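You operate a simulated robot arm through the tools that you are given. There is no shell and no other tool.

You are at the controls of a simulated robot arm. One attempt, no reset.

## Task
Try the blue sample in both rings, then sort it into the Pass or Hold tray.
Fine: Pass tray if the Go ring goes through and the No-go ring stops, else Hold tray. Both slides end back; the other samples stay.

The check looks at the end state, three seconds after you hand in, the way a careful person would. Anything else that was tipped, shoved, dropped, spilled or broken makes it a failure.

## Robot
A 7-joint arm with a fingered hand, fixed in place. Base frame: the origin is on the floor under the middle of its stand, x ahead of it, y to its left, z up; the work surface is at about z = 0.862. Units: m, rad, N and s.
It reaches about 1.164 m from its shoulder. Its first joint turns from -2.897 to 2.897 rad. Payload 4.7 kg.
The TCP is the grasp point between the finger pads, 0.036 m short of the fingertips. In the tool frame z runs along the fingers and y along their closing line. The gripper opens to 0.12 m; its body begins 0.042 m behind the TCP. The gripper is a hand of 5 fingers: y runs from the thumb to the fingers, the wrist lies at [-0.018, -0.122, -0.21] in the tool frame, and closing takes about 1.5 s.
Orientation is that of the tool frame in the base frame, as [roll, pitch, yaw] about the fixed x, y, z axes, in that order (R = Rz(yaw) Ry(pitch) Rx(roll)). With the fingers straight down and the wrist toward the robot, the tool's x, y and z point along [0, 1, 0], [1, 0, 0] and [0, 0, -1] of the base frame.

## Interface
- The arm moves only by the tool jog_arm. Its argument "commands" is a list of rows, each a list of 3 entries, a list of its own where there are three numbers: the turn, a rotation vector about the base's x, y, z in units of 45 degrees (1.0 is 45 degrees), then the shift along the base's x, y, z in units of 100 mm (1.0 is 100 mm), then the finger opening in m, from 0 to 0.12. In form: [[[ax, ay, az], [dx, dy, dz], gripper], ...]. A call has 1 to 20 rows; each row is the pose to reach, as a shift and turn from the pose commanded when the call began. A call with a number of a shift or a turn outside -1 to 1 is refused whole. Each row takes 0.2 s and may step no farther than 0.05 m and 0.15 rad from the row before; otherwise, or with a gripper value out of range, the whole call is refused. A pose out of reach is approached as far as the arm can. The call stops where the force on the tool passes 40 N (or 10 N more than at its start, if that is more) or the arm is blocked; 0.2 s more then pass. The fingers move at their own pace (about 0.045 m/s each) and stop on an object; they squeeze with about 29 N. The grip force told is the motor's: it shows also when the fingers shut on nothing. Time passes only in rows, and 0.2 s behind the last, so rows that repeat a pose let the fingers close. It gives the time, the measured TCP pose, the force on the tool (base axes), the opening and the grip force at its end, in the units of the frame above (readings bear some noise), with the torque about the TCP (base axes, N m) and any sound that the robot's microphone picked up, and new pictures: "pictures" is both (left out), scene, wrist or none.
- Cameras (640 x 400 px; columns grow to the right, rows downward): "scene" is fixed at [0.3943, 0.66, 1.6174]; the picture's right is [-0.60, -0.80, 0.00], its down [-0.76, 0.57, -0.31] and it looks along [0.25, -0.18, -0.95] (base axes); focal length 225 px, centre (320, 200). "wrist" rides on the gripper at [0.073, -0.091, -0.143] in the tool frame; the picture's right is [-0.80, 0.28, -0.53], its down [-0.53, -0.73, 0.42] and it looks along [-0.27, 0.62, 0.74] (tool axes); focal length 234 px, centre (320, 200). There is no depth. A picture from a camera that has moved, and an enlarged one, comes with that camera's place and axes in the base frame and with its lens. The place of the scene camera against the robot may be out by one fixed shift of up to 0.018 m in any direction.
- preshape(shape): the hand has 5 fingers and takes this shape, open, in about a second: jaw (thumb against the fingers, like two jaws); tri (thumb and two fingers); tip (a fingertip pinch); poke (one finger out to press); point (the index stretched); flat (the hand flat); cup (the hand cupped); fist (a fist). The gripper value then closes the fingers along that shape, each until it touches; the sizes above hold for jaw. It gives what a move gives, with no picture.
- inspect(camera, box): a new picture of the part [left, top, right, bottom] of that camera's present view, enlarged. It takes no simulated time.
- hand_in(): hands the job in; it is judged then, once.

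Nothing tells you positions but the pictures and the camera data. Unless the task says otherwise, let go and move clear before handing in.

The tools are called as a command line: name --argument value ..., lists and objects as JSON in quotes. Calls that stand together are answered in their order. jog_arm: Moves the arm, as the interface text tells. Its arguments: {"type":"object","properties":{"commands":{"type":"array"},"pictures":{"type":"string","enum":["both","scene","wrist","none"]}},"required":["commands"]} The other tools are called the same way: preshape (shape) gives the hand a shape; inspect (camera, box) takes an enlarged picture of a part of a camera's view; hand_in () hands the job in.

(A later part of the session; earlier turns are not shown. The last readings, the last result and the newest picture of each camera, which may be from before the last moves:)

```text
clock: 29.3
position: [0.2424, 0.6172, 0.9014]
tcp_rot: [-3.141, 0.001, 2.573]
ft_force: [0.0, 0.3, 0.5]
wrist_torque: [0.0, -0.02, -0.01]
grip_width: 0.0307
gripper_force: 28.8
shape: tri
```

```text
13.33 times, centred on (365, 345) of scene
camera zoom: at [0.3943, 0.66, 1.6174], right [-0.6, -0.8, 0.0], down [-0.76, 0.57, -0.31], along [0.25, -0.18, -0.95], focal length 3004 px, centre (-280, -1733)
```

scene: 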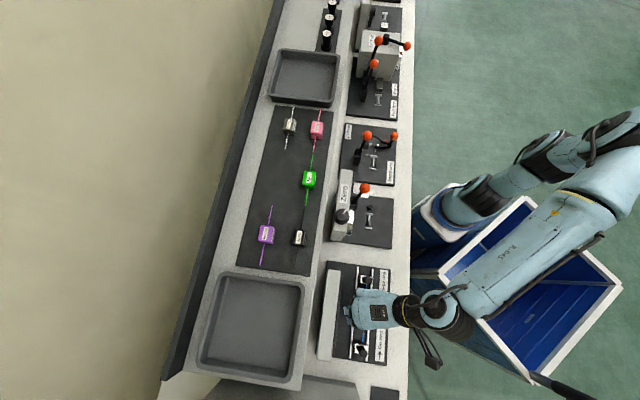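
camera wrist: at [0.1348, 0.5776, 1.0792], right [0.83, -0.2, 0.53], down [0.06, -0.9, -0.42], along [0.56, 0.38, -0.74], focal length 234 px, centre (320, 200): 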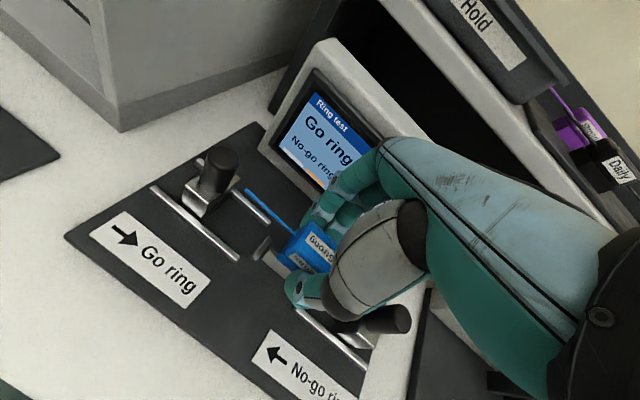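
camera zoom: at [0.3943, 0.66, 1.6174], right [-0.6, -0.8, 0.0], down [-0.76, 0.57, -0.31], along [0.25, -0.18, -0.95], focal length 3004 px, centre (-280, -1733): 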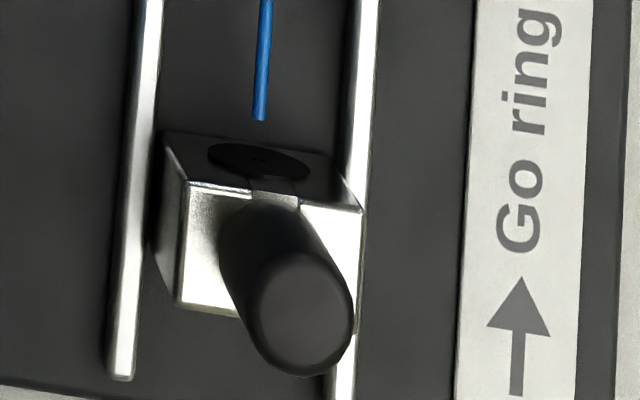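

jog_arm --commands '[[[0, 0, 0], [0, 0, -0.015], 0.01], [[0, 0, 0], [0, 0, -0.03], 0.01], [[0, 0, 0], [0, 0, -0.03], 0.01]]' --pictures "none"

inspect --camera "wrist" --box '[200, 180, 360, 320]'

inspect --camera "scene" --box '[345, 330, 385, 360]'

inspect --camera "scene" --box '[330, 265, 410, 365]'

```text
clock: 30.1
position: [0.2419, 0.6171, 0.8992]
tcp_rot: [3.139, -0.002, 2.574]
ft_force: [-1.4, 2.8, 7.6]
wrist_torque: [0.12, -0.04, 0.06]
grip_width: 0.0309
gripper_force: 29.1
shape: tri
```

```text
2.86 times, centred on (280, 250) of wrist
camera zoom: at [0.1328, 0.5787, 1.042], right [0.83, -0.2, 0.52], down [0.06, -0.9, -0.43], along [0.56, 0.38, -0.74], focal length 669 px, centre (434, 57)
```

zoom: 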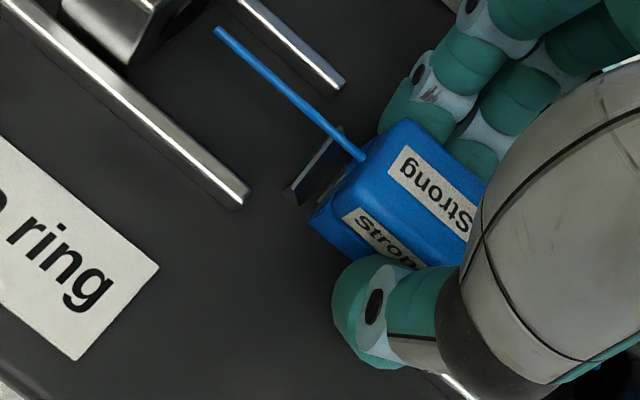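

```text
13.33 times, centred on (365, 345) of scene
camera zoom: at [0.3943, 0.66, 1.6174], right [-0.6, -0.8, 0.0], down [-0.76, 0.57, -0.31], along [0.25, -0.18, -0.95], focal length 3004 px, centre (-280, -1733)
```

zoom: 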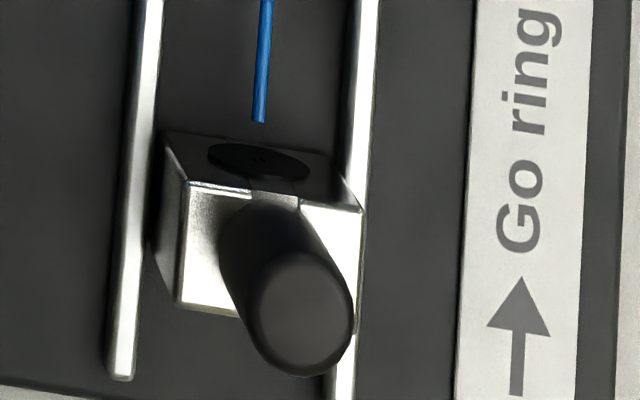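

```text
4.00 times, centred on (370, 315) of scene
camera zoom: at [0.3943, 0.66, 1.6174], right [-0.6, -0.8, 0.0], down [-0.76, 0.57, -0.31], along [0.25, -0.18, -0.95], focal length 901 px, centre (120, -260)
```

zoom: 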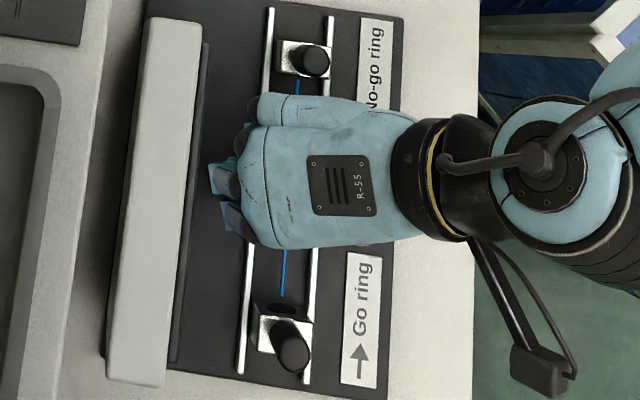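

Contact at TCP z≈0.899 (7.6 N), with the wire lined up with the Go ring hole. I'll open the fingers gradually to release the block into the cradle.

jog_arm --commands '[[[0, 0, 0], [0, 0, 0], 0.03], [[0, 0, 0], [0, 0, 0], 0.034], [[0, 0, 0], [0, 0, 0], 0.038], [[0, 0, 0], [0, 0, 0], 0.042], [[0, 0, 0], [0, 0, 0], 0.048], [[0, 0, 0], [0, 0, 0], 0.052], [[0, 0, 0], [0, 0, 0], 0.052]]' --pictures "none"

inspect --camera "wrist" --box '[200, 180, 360, 320]'

inspect --camera "scene" --box '[345, 330, 385, 360]'

inspect --camera "scene" --box '[345, 265, 385, 295]'

```text
clock: 31.7
position: [0.2417, 0.6162, 0.8989]
tcp_rot: [3.141, 0.001, 2.574]
ft_force: [-0.3, 0.4, 10.9]
wrist_torque: [0.03, 0.09, -0.03]
grip_width: 0.0497
gripper_force: 0.0
shape: tri
```

```text
2.86 times, centred on (280, 250) of wrist
camera zoom: at [0.1332, 0.5784, 1.0412], right [0.83, -0.2, 0.53], down [0.06, -0.9, -0.43], along [0.56, 0.38, -0.74], focal length 669 px, centre (434, 57)
```

zoom: 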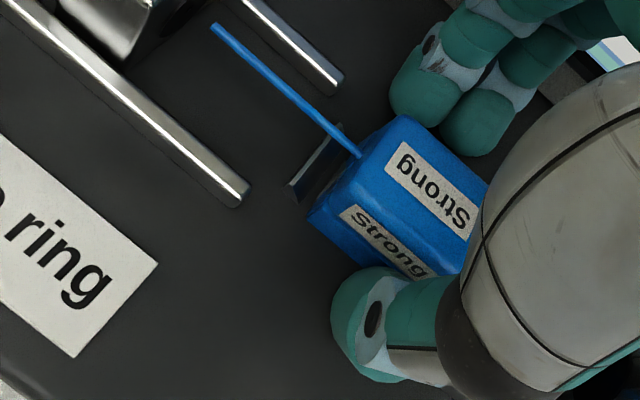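

```text
13.33 times, centred on (365, 345) of scene
camera zoom: at [0.3943, 0.66, 1.6174], right [-0.6, -0.8, 0.0], down [-0.76, 0.57, -0.31], along [0.25, -0.18, -0.95], focal length 3004 px, centre (-280, -1733)
```

zoom: 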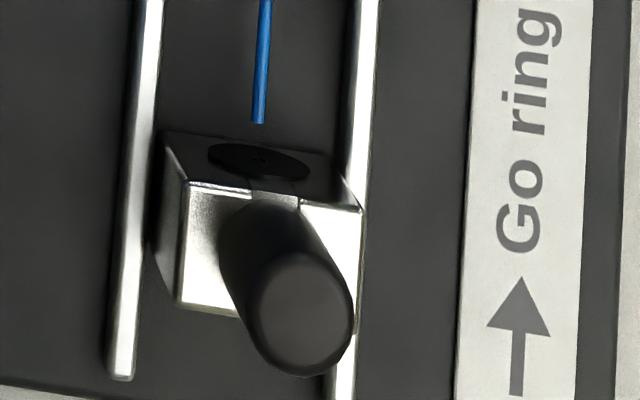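

```text
13.33 times, centred on (365, 280) of scene
camera zoom: at [0.3943, 0.66, 1.6174], right [-0.6, -0.8, 0.0], down [-0.76, 0.57, -0.31], along [0.25, -0.18, -0.95], focal length 3004 px, centre (-280, -867)
```

zoom: 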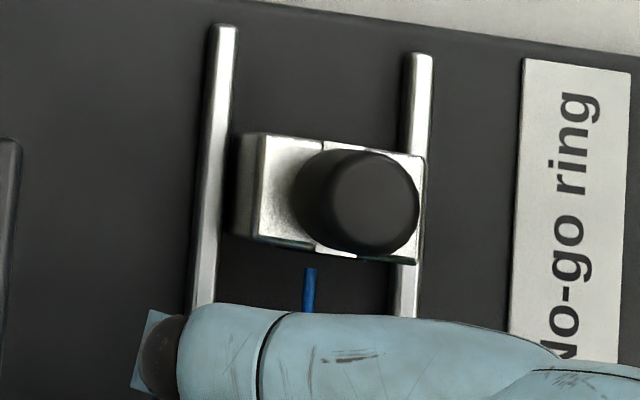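

The block is released and appears to sit between the cradle guides. I'll raise the hand straight up and then inspect the seating.

jog_arm --commands '[[[0, 0, 0], [0, 0, 0.05], 0.052], [[0, 0, 0], [0, 0, 0.15], 0.052], [[0, 0, 0], [0, 0, 0.3], 0.052], [[0, 0, 0], [0, 0, 0.5], 0.055], [[0, 0, 0], [0, 0, 0.75], 0.06], [[0, 0, 0], [0, 0, 1.0], 0.06]]' --pictures "both"

inspect --camera "wrist" --box '[150, 160, 350, 360]'

```text
clock: 33.1
position: [0.2424, 0.6164, 0.9984]
tcp_rot: [-3.139, 0.001, 2.574]
ft_force: [1.0, 0.4, -0.4]
wrist_torque: [-0.02, 0.0, -0.02]
grip_width: 0.0596
gripper_force: 0.1
shape: tri
camera wrist: at [0.1338, 0.5784, 1.1409], right [0.83, -0.2, 0.53], down [0.06, -0.9, -0.42], along [0.56, 0.38, -0.74], focal length 234 px, centre (320, 200)
```

scene: 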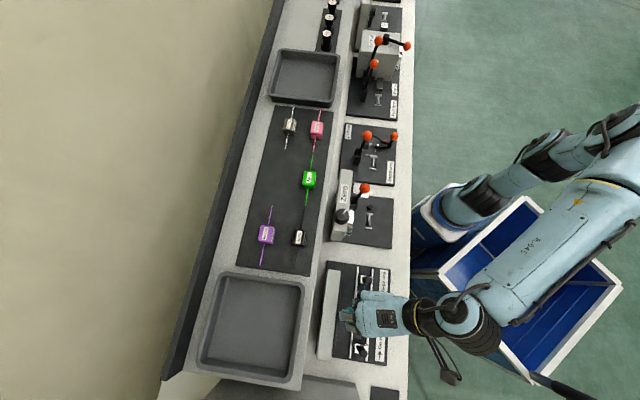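
wrist: 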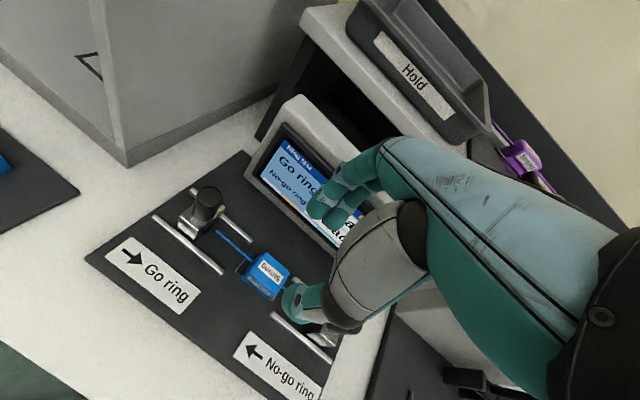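

```text
2.00 times, centred on (250, 260) of wrist
camera zoom: at [0.1338, 0.5784, 1.1409], right [0.83, -0.2, 0.53], down [0.06, -0.9, -0.42], along [0.56, 0.38, -0.74], focal length 468 px, centre (460, 80)
```

zoom: 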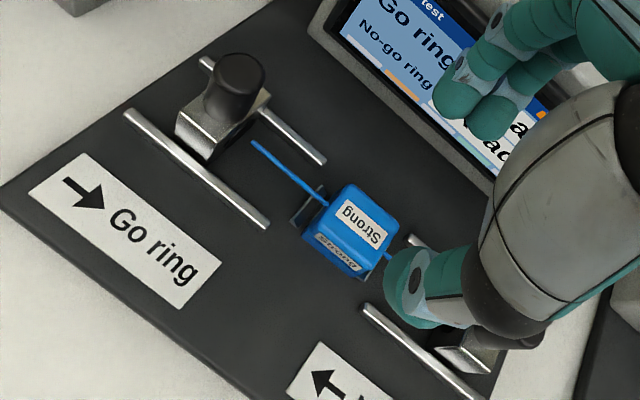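

jog_arm --commands '[[[0, 0, 0], [-0.3, -0.3, 0.2], 0.06], [[0, 0, 0], [-0.6, -0.6, 0.4], 0.06], [[0, 0, 0], [-0.9, -0.9, 0.6], 0.06], [[0, 0, 0], [-0.9, -0.9, 0.6], 0.06]]' --pictures "both"

inspect --camera "scene" --box '[330, 260, 410, 365]'

inspect --camera "scene" --box '[340, 290, 390, 330]'

inspect --camera "wrist" --box '[150, 100, 350, 300]'

```text
clock: 34.1
position: [0.151, 0.5233, 1.0576]
tcp_rot: [3.142, 0.0, 2.574]
ft_force: [0.4, -0.4, -0.2]
wrist_torque: [0.02, 0.0, -0.03]
grip_width: 0.0597
gripper_force: 0.0
shape: tri
camera wrist: at [0.0419, 0.4861, 1.2003], right [0.83, -0.2, 0.53], down [0.05, -0.9, -0.42], along [0.56, 0.38, -0.74], focal length 234 px, centre (320, 200)
```

scene: 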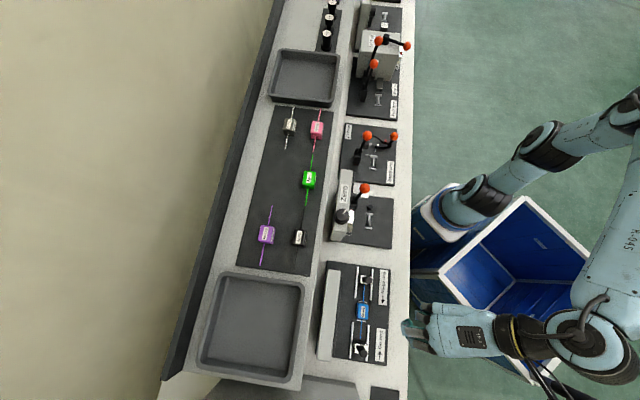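
wrist: 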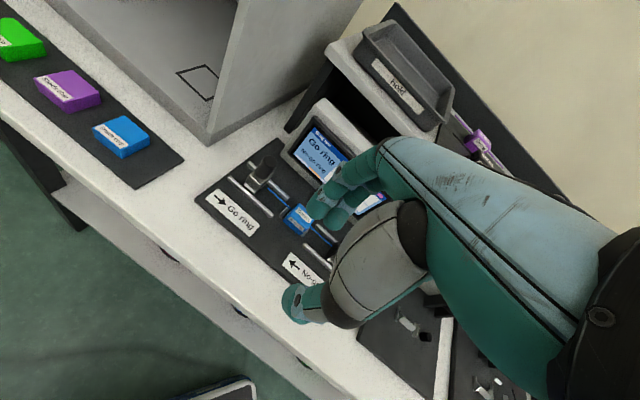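

```text
3.81 times, centred on (370, 312) of scene
camera zoom: at [0.3943, 0.66, 1.6174], right [-0.6, -0.8, 0.0], down [-0.76, 0.57, -0.31], along [0.25, -0.18, -0.95], focal length 858 px, centre (130, -229)
```

zoom: 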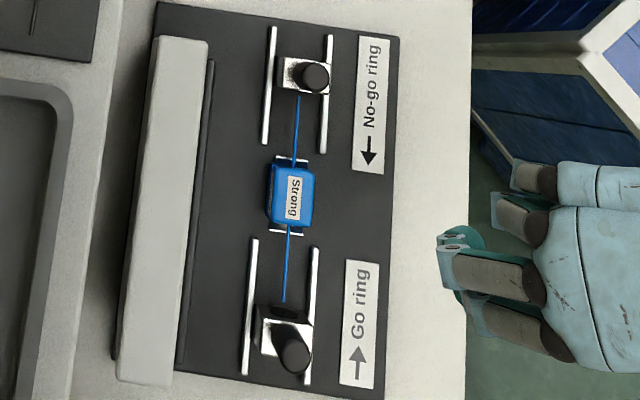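

```text
10.00 times, centred on (365, 310) of scene
camera zoom: at [0.3943, 0.66, 1.6174], right [-0.6, -0.8, 0.0], down [-0.76, 0.57, -0.31], along [0.25, -0.18, -0.95], focal length 2253 px, centre (-130, -900)
```

zoom: 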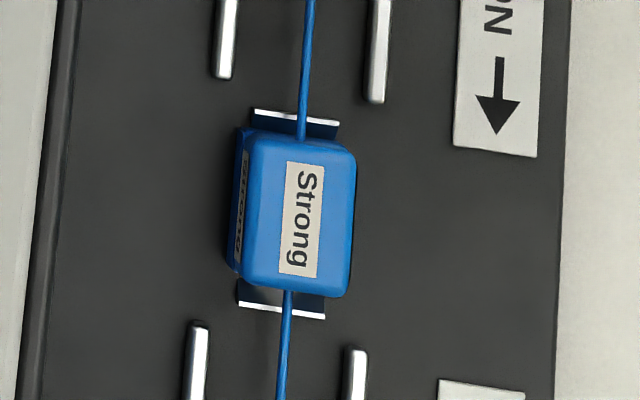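

```text
2.00 times, centred on (250, 200) of wrist
camera zoom: at [0.0419, 0.4861, 1.2003], right [0.83, -0.2, 0.53], down [0.05, -0.9, -0.42], along [0.56, 0.38, -0.74], focal length 468 px, centre (460, 200)
```

zoom: 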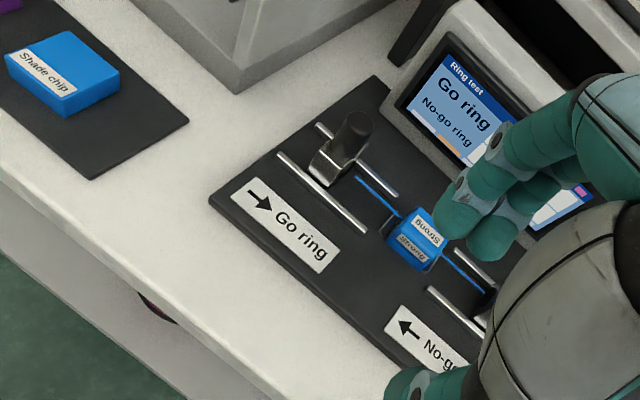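

The block is seated between the cradle guides with its wire in line with both rings. Next I'll line the hand up square to the bench and move above the Go knob (about n≈0.602, s≈0.355, knob top z≈0.94).

jog_arm --commands '[[[0, 0, -0.09], [0.09, 0.33, 0], 0.06], [[0, 0, -0.18], [0.19, 0.67, 0], 0.06], [[0, 0, -0.278], [0.28, 1.0, 0], 0.06]]' --pictures "none"

jog_arm --commands '[[[0, 0, 0], [0, 0.3, 0], 0.06], [[0, 0, 0], [0, 0.57, -0.2], 0.06], [[0, 0, 0], [0, 0.57, -0.3], 0.06], [[0, 0, 0], [0, 0.57, -0.3], 0.06]]' --pictures "both"

inspect --camera "wrist" --box '[180, 160, 400, 360]'

inspect --camera "scene" --box '[330, 290, 430, 380]'

```text
clock: 34.9
position: [0.1792, 0.6251, 1.0589]
tcp_rot: [3.141, 0.0, 2.353]
ft_force: [-0.3, -0.2, 1.5]
wrist_torque: [-0.01, 0.01, -0.01]
grip_width: 0.0598
gripper_force: 0.3
shape: tri
```

```text
clock: 35.9
position: [0.1808, 0.6835, 1.0271]
tcp_rot: [-3.142, 0.0, 2.356]
ft_force: [-0.7, -0.3, 0.7]
wrist_torque: [-0.01, 0.0, -0.03]
grip_width: 0.0599
gripper_force: 0.0
shape: tri
camera wrist: at [0.0663, 0.6698, 1.1693], right [0.77, -0.37, 0.53], down [-0.14, -0.89, -0.42], along [0.63, 0.25, -0.74], focal length 234 px, centre (320, 200)
```

scene: 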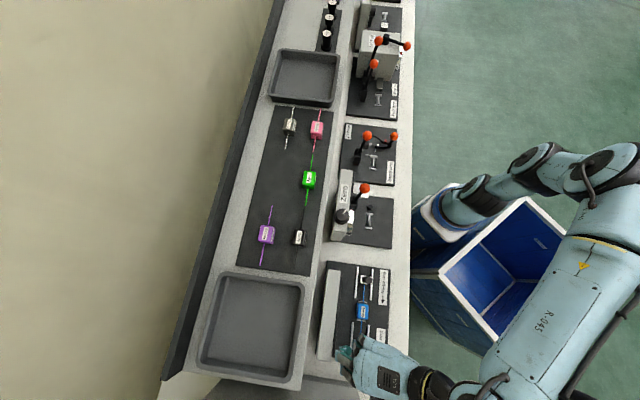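
wrist: 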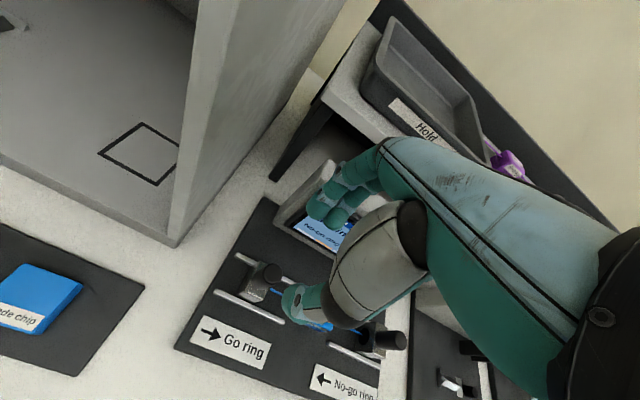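

```text
2.00 times, centred on (290, 260) of wrist
camera zoom: at [0.0663, 0.6698, 1.1693], right [0.77, -0.37, 0.53], down [-0.14, -0.89, -0.42], along [0.63, 0.25, -0.74], focal length 468 px, centre (380, 80)
```

zoom: 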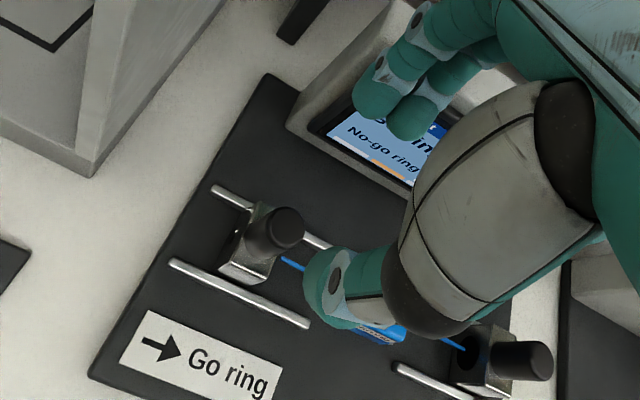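

```text
4.44 times, centred on (380, 335) of scene
camera zoom: at [0.3943, 0.66, 1.6174], right [-0.6, -0.8, 0.0], down [-0.76, 0.57, -0.31], along [0.25, -0.18, -0.95], focal length 1002 px, centre (53, -400)
```

zoom: 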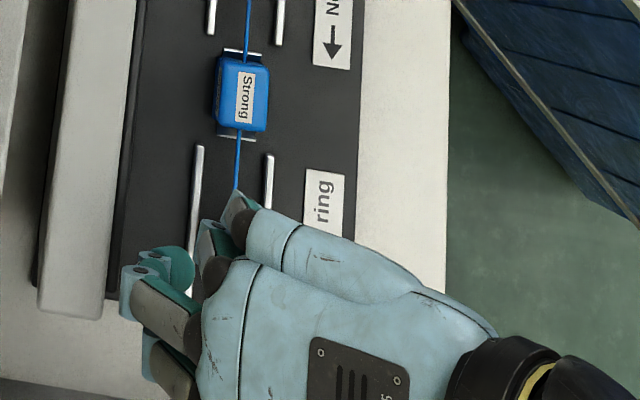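

inspect --camera "wrist" --box '[220, 240, 320, 310]'

```text
5.71 times, centred on (270, 275) of wrist
camera zoom: at [0.0663, 0.6698, 1.1693], right [0.77, -0.37, 0.53], down [-0.14, -0.89, -0.42], along [0.63, 0.25, -0.74], focal length 1338 px, centre (606, -229)
```

zoom: 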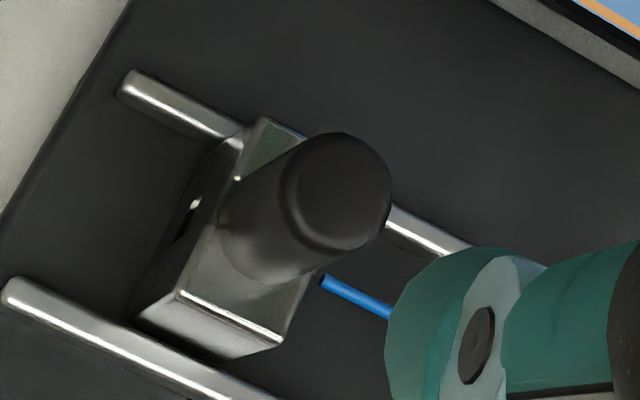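

jog_arm --commands '[[[0, 0, 0], [-0.02, 0, -0.2], 0.06], [[0, 0, 0], [-0.02, 0, -0.4], 0.06], [[0, 0, 0], [-0.02, 0, -0.55], 0.06], [[0, 0, 0], [-0.02, 0, -0.65], 0.06], [[0, 0, 0], [-0.02, 0, -0.65], 0.06]]' --pictures "both"

inspect --camera "wrist" --box '[220, 180, 380, 330]'

inspect --camera "scene" --box '[330, 310, 400, 370]'

```text
clock: 37.1
position: [0.1781, 0.6842, 0.9625]
tcp_rot: [3.14, 0.001, 2.355]
ft_force: [0.4, -0.3, -0.2]
wrist_torque: [0.0, 0.02, 0.0]
grip_width: 0.0595
gripper_force: 0.1
shape: tri
camera wrist: at [0.0632, 0.6701, 1.1051], right [0.77, -0.37, 0.53], down [-0.14, -0.89, -0.42], along [0.63, 0.25, -0.74], focal length 234 px, centre (320, 200)
```

scene: 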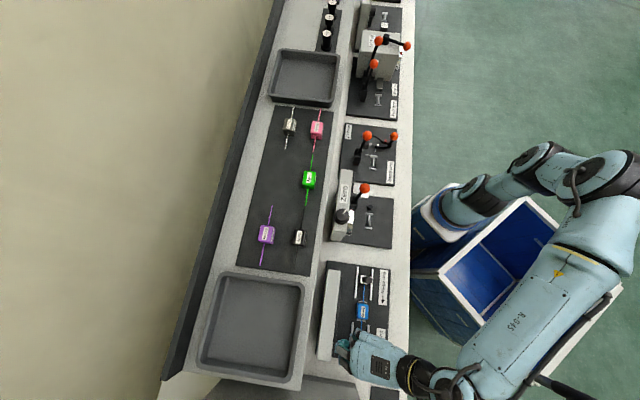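
wrist: 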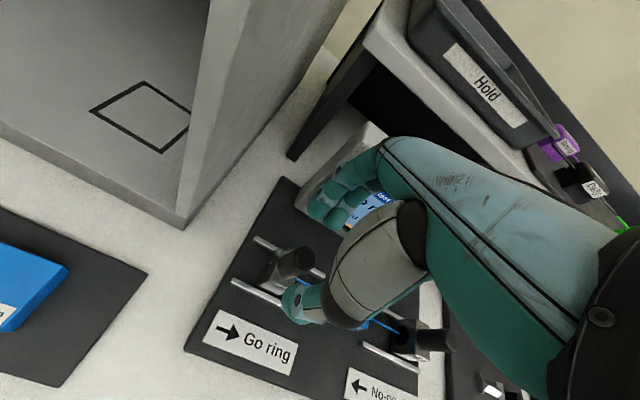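

```text
2.67 times, centred on (300, 255) of wrist
camera zoom: at [0.0632, 0.6701, 1.1051], right [0.77, -0.37, 0.53], down [-0.14, -0.89, -0.42], along [0.63, 0.25, -0.74], focal length 624 px, centre (373, 53)
```

zoom: 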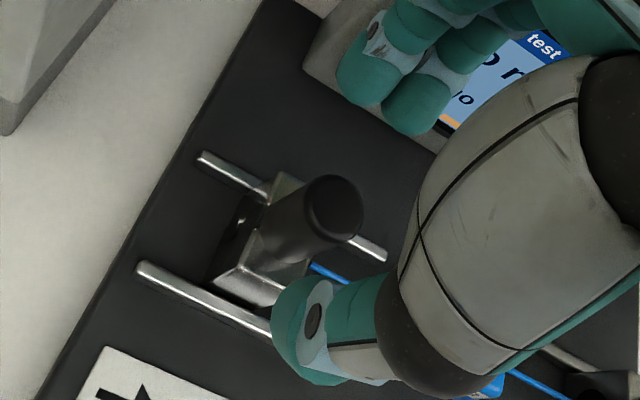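

```text
6.67 times, centred on (365, 340) of scene
camera zoom: at [0.3943, 0.66, 1.6174], right [-0.6, -0.8, 0.0], down [-0.76, 0.57, -0.31], along [0.25, -0.18, -0.95], focal length 1502 px, centre (20, -733)
```

zoom: 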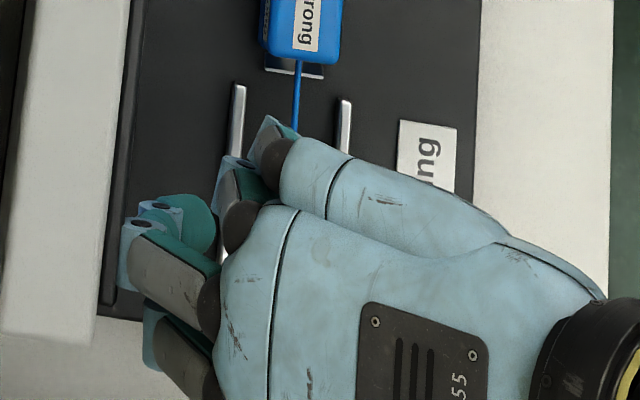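

jog_arm --commands '[[[0, 0, 0], [-0.05, 0.007, 0], 0.06], [[0, 0, 0], [-0.05, 0.007, -0.06], 0.06], [[0, 0, 0], [-0.05, 0.007, -0.12], 0.06], [[0, 0, 0], [-0.05, 0.007, -0.12], 0.045], [[0, 0, 0], [-0.05, 0.007, -0.12], 0.03], [[0, 0, 0], [-0.05, 0.007, -0.12], 0.015], [[0, 0, 0], [-0.05, 0.007, -0.12], 0.005], [[0, 0, 0], [-0.05, 0.007, -0.12], 0.005], [[0, 0, 0], [-0.05, 0.007, -0.12], 0.005]]' --pictures "both"

inspect --camera "wrist" --box '[220, 180, 380, 330]'

inspect --camera "scene" --box '[330, 280, 410, 370]'

```text
clock: 39.1
position: [0.1725, 0.6846, 0.9517]
tcp_rot: [3.141, -0.001, 2.356]
ft_force: [-6.4, -7.4, 7.7]
wrist_torque: [-0.29, 0.32, -0.02]
grip_width: 0.0062
gripper_force: 0.1
shape: tri
camera wrist: at [0.0582, 0.6712, 1.0943], right [0.77, -0.37, 0.52], down [-0.14, -0.89, -0.43], along [0.63, 0.25, -0.74], focal length 234 px, centre (320, 200)
```

scene: 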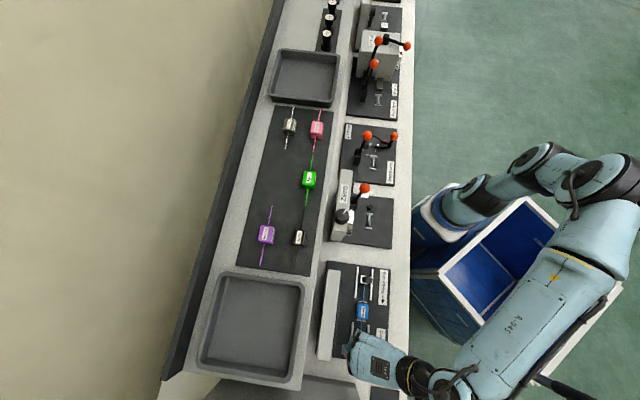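
wrist: 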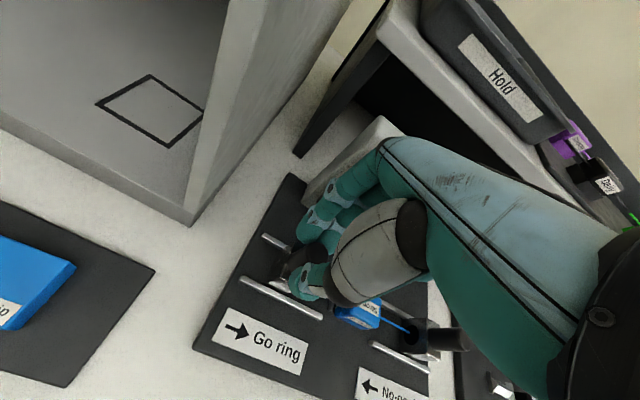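

```text
2.67 times, centred on (300, 255) of wrist
camera zoom: at [0.0582, 0.6712, 1.0943], right [0.77, -0.37, 0.52], down [-0.14, -0.89, -0.43], along [0.63, 0.25, -0.74], focal length 624 px, centre (373, 53)
```

zoom: 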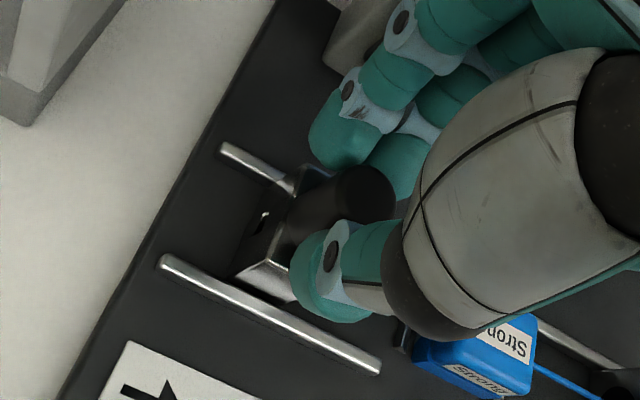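

```text
4.44 times, centred on (370, 325) of scene
camera zoom: at [0.3943, 0.66, 1.6174], right [-0.6, -0.8, 0.0], down [-0.76, 0.57, -0.31], along [0.25, -0.18, -0.95], focal length 1002 px, centre (98, -356)
```

zoom: 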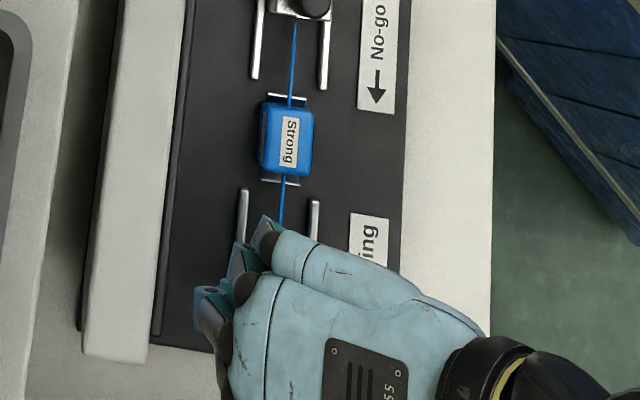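

inspect --camera "wrist" --box '[270, 210, 350, 280]'

inspect --camera "wrist" --box '[250, 200, 370, 300]'

```text
5.71 times, centred on (310, 245) of wrist
camera zoom: at [0.0582, 0.6712, 1.0943], right [0.77, -0.37, 0.52], down [-0.14, -0.89, -0.43], along [0.63, 0.25, -0.74], focal length 1338 px, centre (377, -57)
```

zoom: 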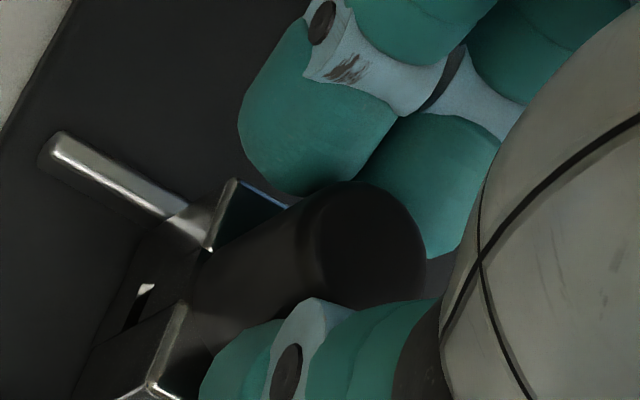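

```text
4.00 times, centred on (310, 250) of wrist
camera zoom: at [0.0582, 0.6712, 1.0943], right [0.77, -0.37, 0.52], down [-0.14, -0.89, -0.43], along [0.63, 0.25, -0.74], focal length 937 px, centre (360, 0)
```

zoom: 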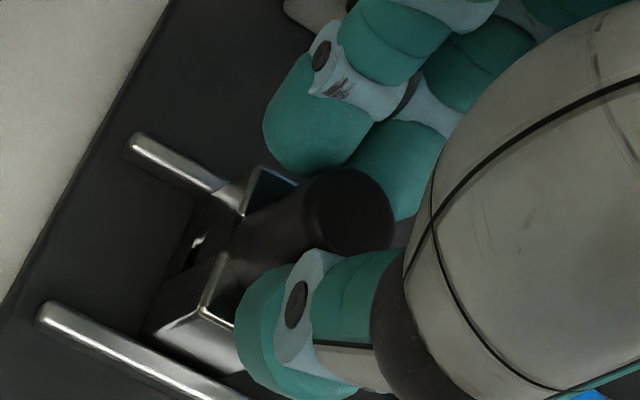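

jog_arm --commands '[[[0, 0, 0], [0, 0, 0], 0.0], [[0, 0, 0], [0, 0, 0], 0.0], [[0, 0, 0], [0, 0, 0], 0.0], [[0, 0, 0], [0, 0, 0], 0.0]]' --pictures "none"

inspect --camera "wrist" --box '[250, 200, 370, 300]'

```text
clock: 40.1
position: [0.173, 0.685, 0.9512]
tcp_rot: [-3.141, 0.0, 2.357]
ft_force: [-10.0, -8.7, 3.6]
wrist_torque: [-0.33, 0.35, -0.03]
grip_width: 0.0037
gripper_force: 29.3
shape: tri
```

```text
4.00 times, centred on (310, 250) of wrist
camera zoom: at [0.0583, 0.6712, 1.0936], right [0.77, -0.37, 0.53], down [-0.14, -0.89, -0.42], along [0.63, 0.25, -0.74], focal length 937 px, centre (360, 0)
```

zoom: 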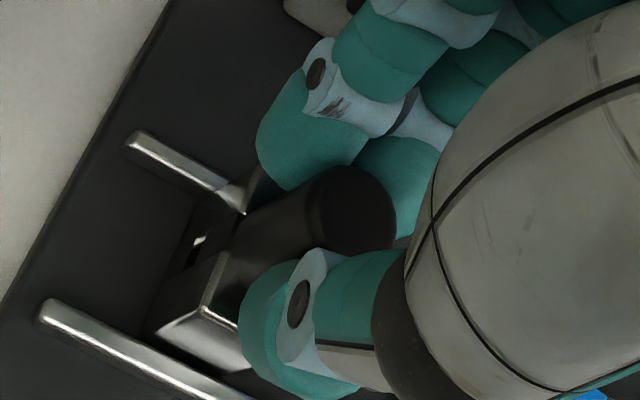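

The hand holds the Go knob with full squeeze, with a slight net push toward the robot. I'll relieve that by shifting 2–3 mm and start sliding the Go ring toward the sample in small steps.

jog_arm --commands '[[[0, 0, 0], [-0.02, -0.02, 0], 0.0], [[0, 0, 0], [0.01, -0.05, 0], 0.0], [[0, 0, 0], [0.04, -0.08, 0], 0.0], [[0, 0, 0], [0.07, -0.11, 0], 0.0], [[0, 0, 0], [0.1, -0.14, 0], 0.0], [[0, 0, 0], [0.1, -0.14, 0], 0.0]]' --pictures "both"

inspect --camera "wrist" --box '[200, 150, 400, 350]'

inspect --camera "scene" --box '[330, 260, 410, 370]'

```text
clock: 41.5
position: [0.1837, 0.6701, 0.9511]
tcp_rot: [3.141, 0.001, 2.355]
ft_force: [-34.4, 3.8, -0.2]
wrist_torque: [0.12, 0.9, 0.16]
grip_width: 0.0017
gripper_force: 28.9
shape: tri
camera wrist: at [0.068, 0.657, 1.0939], right [0.77, -0.37, 0.53], down [-0.14, -0.89, -0.42], along [0.63, 0.25, -0.74], focal length 234 px, centre (320, 200)
```

scene: 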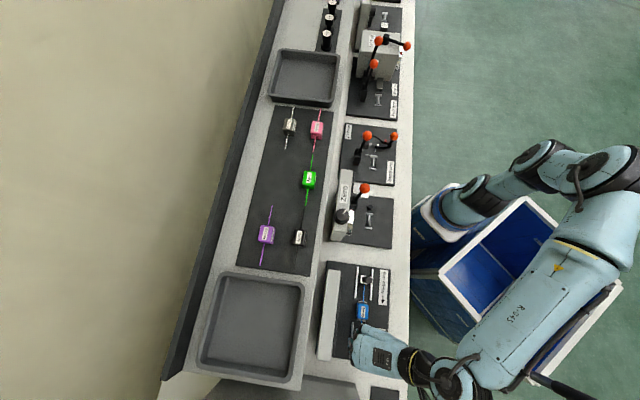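
wrist: 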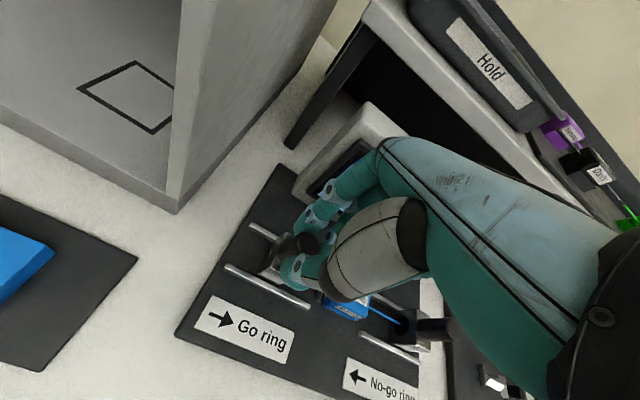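

```text
2.00 times, centred on (300, 250) of wrist
camera zoom: at [0.068, 0.657, 1.0939], right [0.77, -0.37, 0.53], down [-0.14, -0.89, -0.42], along [0.63, 0.25, -0.74], focal length 468 px, centre (360, 100)
```

zoom: 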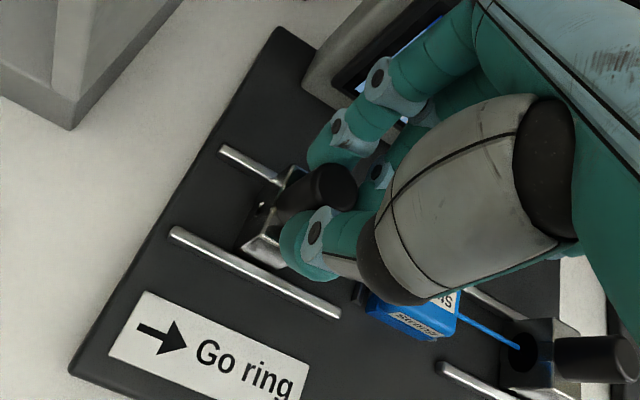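

```text
3.64 times, centred on (370, 315) of scene
camera zoom: at [0.3943, 0.66, 1.6174], right [-0.6, -0.8, 0.0], down [-0.76, 0.57, -0.31], along [0.25, -0.18, -0.95], focal length 819 px, centre (138, -218)
```

zoom: 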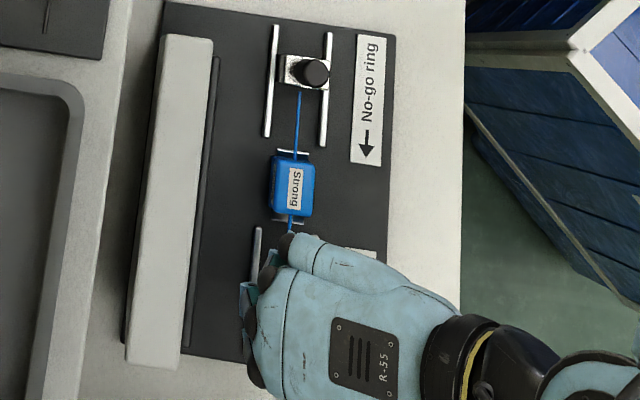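

inspect --camera "wrist" --box '[220, 210, 350, 310]'

inspect --camera "wrist" --box '[250, 120, 410, 240]'

```text
4.00 times, centred on (285, 260) of wrist
camera zoom: at [0.068, 0.657, 1.0939], right [0.77, -0.37, 0.53], down [-0.14, -0.89, -0.42], along [0.63, 0.25, -0.74], focal length 937 px, centre (460, -40)
```

zoom: 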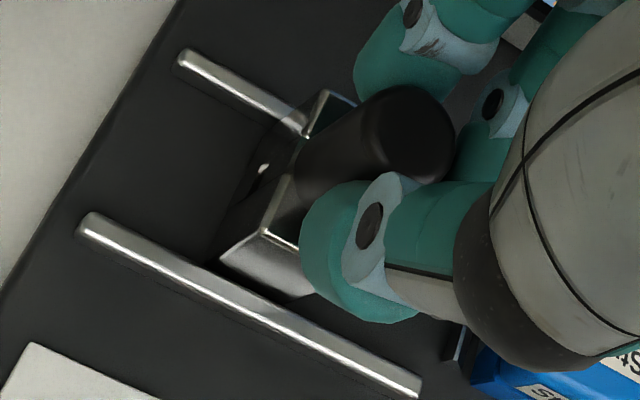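

```text
3.33 times, centred on (330, 180) of wrist
camera zoom: at [0.068, 0.657, 1.0939], right [0.77, -0.37, 0.53], down [-0.14, -0.89, -0.42], along [0.63, 0.25, -0.74], focal length 781 px, centre (287, 267)
```

zoom: 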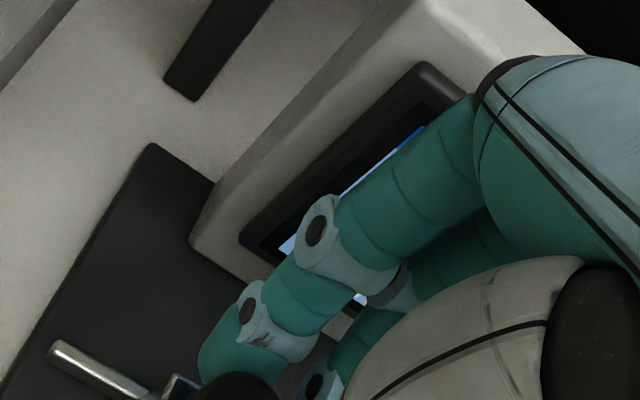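

inspect --camera "scene" --box '[345, 265, 385, 295]'

inspect --camera "scene" --box '[340, 290, 390, 330]'

```text
13.33 times, centred on (365, 280) of scene
camera zoom: at [0.3943, 0.66, 1.6174], right [-0.6, -0.8, 0.0], down [-0.76, 0.57, -0.31], along [0.25, -0.18, -0.95], focal length 3004 px, centre (-280, -867)
```

zoom: 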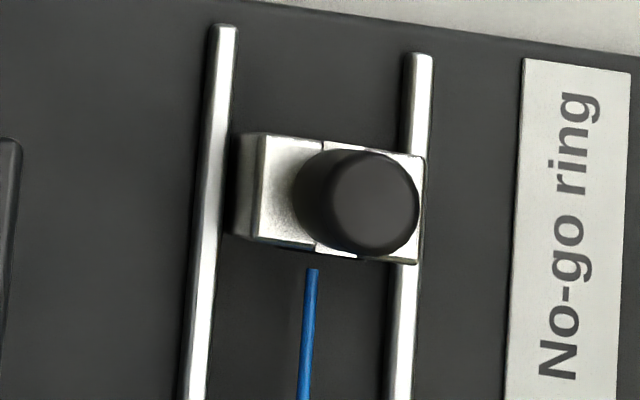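

```text
10.00 times, centred on (365, 310) of scene
camera zoom: at [0.3943, 0.66, 1.6174], right [-0.6, -0.8, 0.0], down [-0.76, 0.57, -0.31], along [0.25, -0.18, -0.95], focal length 2253 px, centre (-130, -900)
```

zoom: 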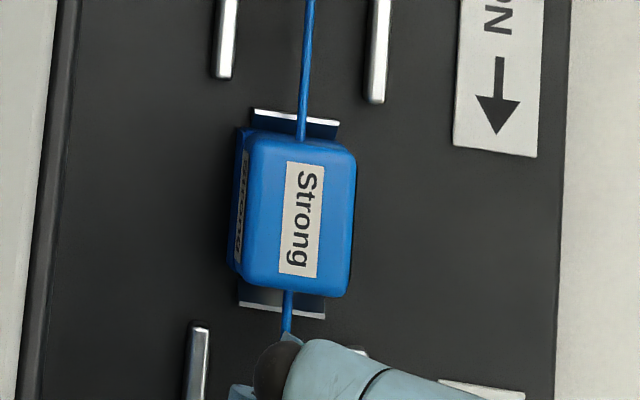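

The knob moved only about 9 mm and the fingers began slipping around it, though the sample itself hasn't moved. A friction grip isn't a good way to drive this slide, so I'll let go, rise, and try a single stretched finger that can push the knob from either side.

jog_arm --commands '[[[0, 0, 0], [-0.02, 0.02, 0], 0.02], [[0, 0, 0], [-0.04, 0.04, 0], 0.04], [[0, 0, 0], [-0.05, 0.05, 0], 0.06], [[0, 0, 0], [-0.05, 0.05, 0], 0.06], [[0, 0, 0], [-0.05, 0.05, 0.1], 0.06], [[0, 0, 0], [-0.05, 0.05, 0.3], 0.06], [[0, 0, 0], [-0.05, 0.05, 0.6], 0.06], [[0, 0, 0], [-0.05, 0.05, 1.0], 0.06]]' --pictures "none"

preshape --shape "point"

jog_arm --commands '[[[0, 0, 0], [-0.3, -0.3, 0], 0.06], [[0, 0, 0], [-0.6, -0.6, 0], 0.06], [[0, 0, 0], [-0.6, -0.6, 0], 0.06]]' --pictures "both"

inspect --camera "scene" --box '[330, 260, 430, 370]'

inspect --camera "wrist" --box '[200, 100, 440, 360]'

```text
clock: 43.3
position: [0.1813, 0.6725, 1.0496]
tcp_rot: [3.142, 0.001, 2.356]
ft_force: [-0.1, 0.3, 0.3]
wrist_torque: [0.0, -0.04, -0.03]
grip_width: 0.06
gripper_force: 0.1
shape: tri
```

```text
clock: 44.2
position: [0.1807, 0.6736, 1.0492]
tcp_rot: [-3.141, -0.001, 2.355]
ft_force: [0.0, 0.2, -0.5]
wrist_torque: [-0.01, 0.02, -0.02]
grip_width: 0.1141
gripper_force: 0.0
shape: point
```

```text
clock: 45.0
position: [0.1182, 0.6121, 1.0464]
tcp_rot: [3.142, 0.001, 2.356]
ft_force: [0.4, 0.4, 0.4]
wrist_torque: [0.01, 0.02, 0.0]
grip_width: 0.1141
gripper_force: 0.1
shape: point
camera wrist: at [0.0027, 0.5994, 1.1896], right [0.77, -0.37, 0.53], down [-0.14, -0.89, -0.42], along [0.63, 0.25, -0.74], focal length 234 px, centre (320, 200)
```

scene: 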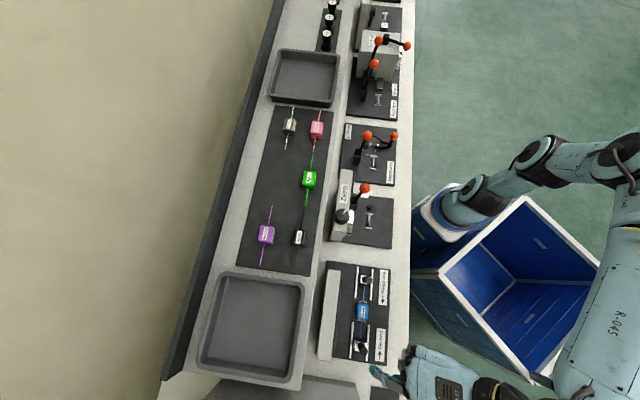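
wrist: 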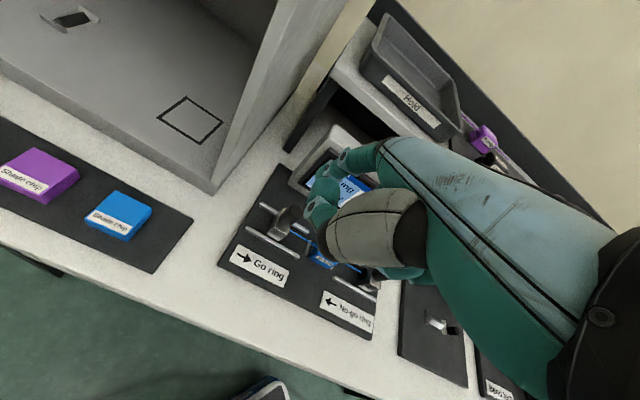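

```text
3.64 times, centred on (380, 315) of scene
camera zoom: at [0.3943, 0.66, 1.6174], right [-0.6, -0.8, 0.0], down [-0.76, 0.57, -0.31], along [0.25, -0.18, -0.95], focal length 819 px, centre (102, -218)
```

zoom: 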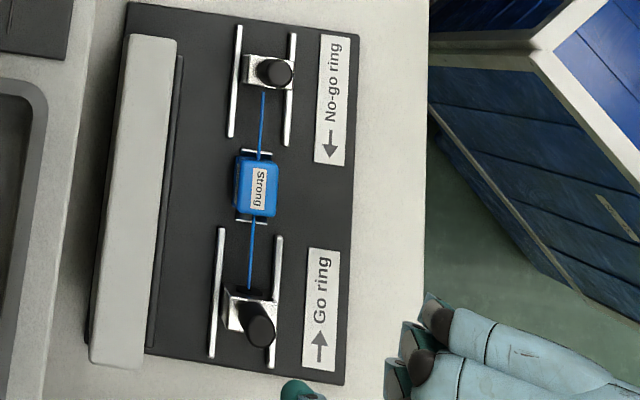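

```text
1.54 times, centred on (320, 230) of wrist
camera zoom: at [0.0027, 0.5994, 1.1896], right [0.77, -0.37, 0.53], down [-0.14, -0.89, -0.42], along [0.63, 0.25, -0.74], focal length 360 px, centre (320, 154)
```

zoom: 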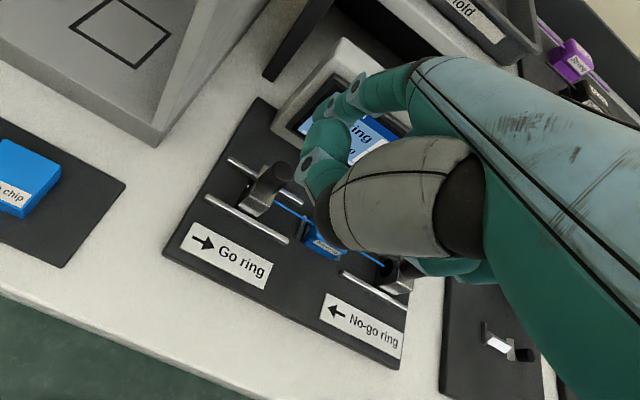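

inspect --camera "scene" --box '[345, 325, 385, 355]'

inspect --camera "scene" --box '[355, 340, 435, 400]'

inspect --camera "wrist" --box '[290, 130, 430, 260]'

```text
13.33 times, centred on (365, 340) of scene
camera zoom: at [0.3943, 0.66, 1.6174], right [-0.6, -0.8, 0.0], down [-0.76, 0.57, -0.31], along [0.25, -0.18, -0.95], focal length 3004 px, centre (-280, -1667)
```

zoom: 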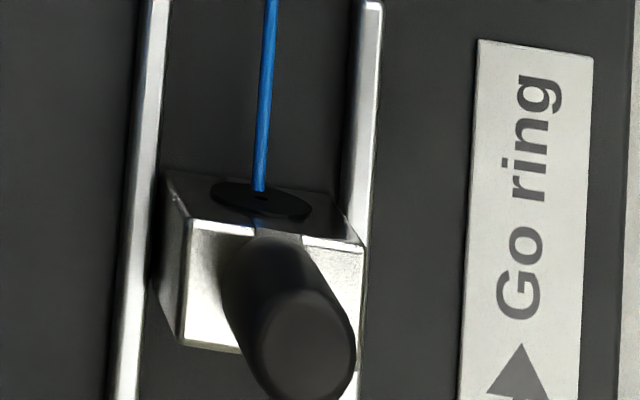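

```text
6.67 times, centred on (395, 370) of scene
camera zoom: at [0.3943, 0.66, 1.6174], right [-0.6, -0.8, 0.0], down [-0.76, 0.57, -0.31], along [0.25, -0.18, -0.95], focal length 1502 px, centre (-180, -933)
```

zoom: 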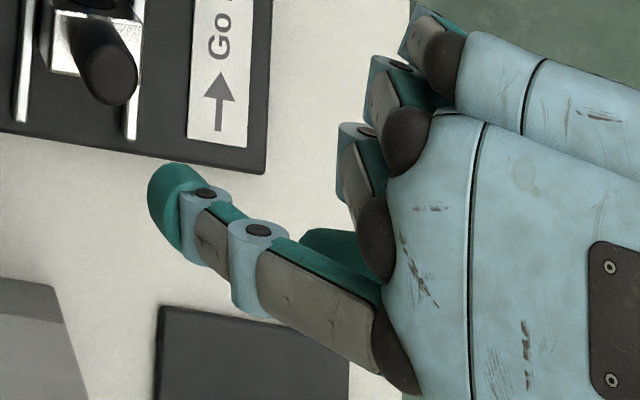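

```text
3.08 times, centred on (360, 195) of wrist
camera zoom: at [0.0027, 0.5994, 1.1896], right [0.77, -0.37, 0.53], down [-0.14, -0.89, -0.42], along [0.63, 0.25, -0.74], focal length 720 px, centre (197, 215)
```

zoom: 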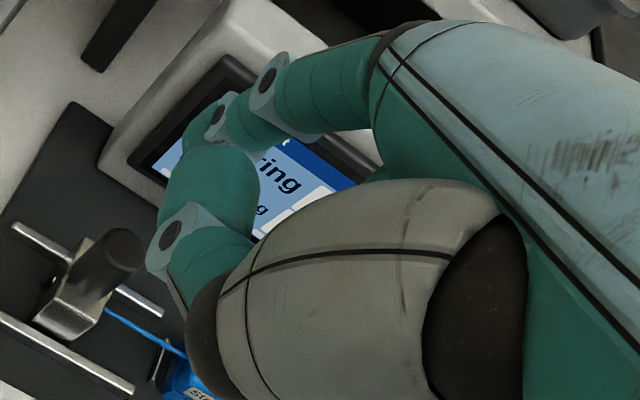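

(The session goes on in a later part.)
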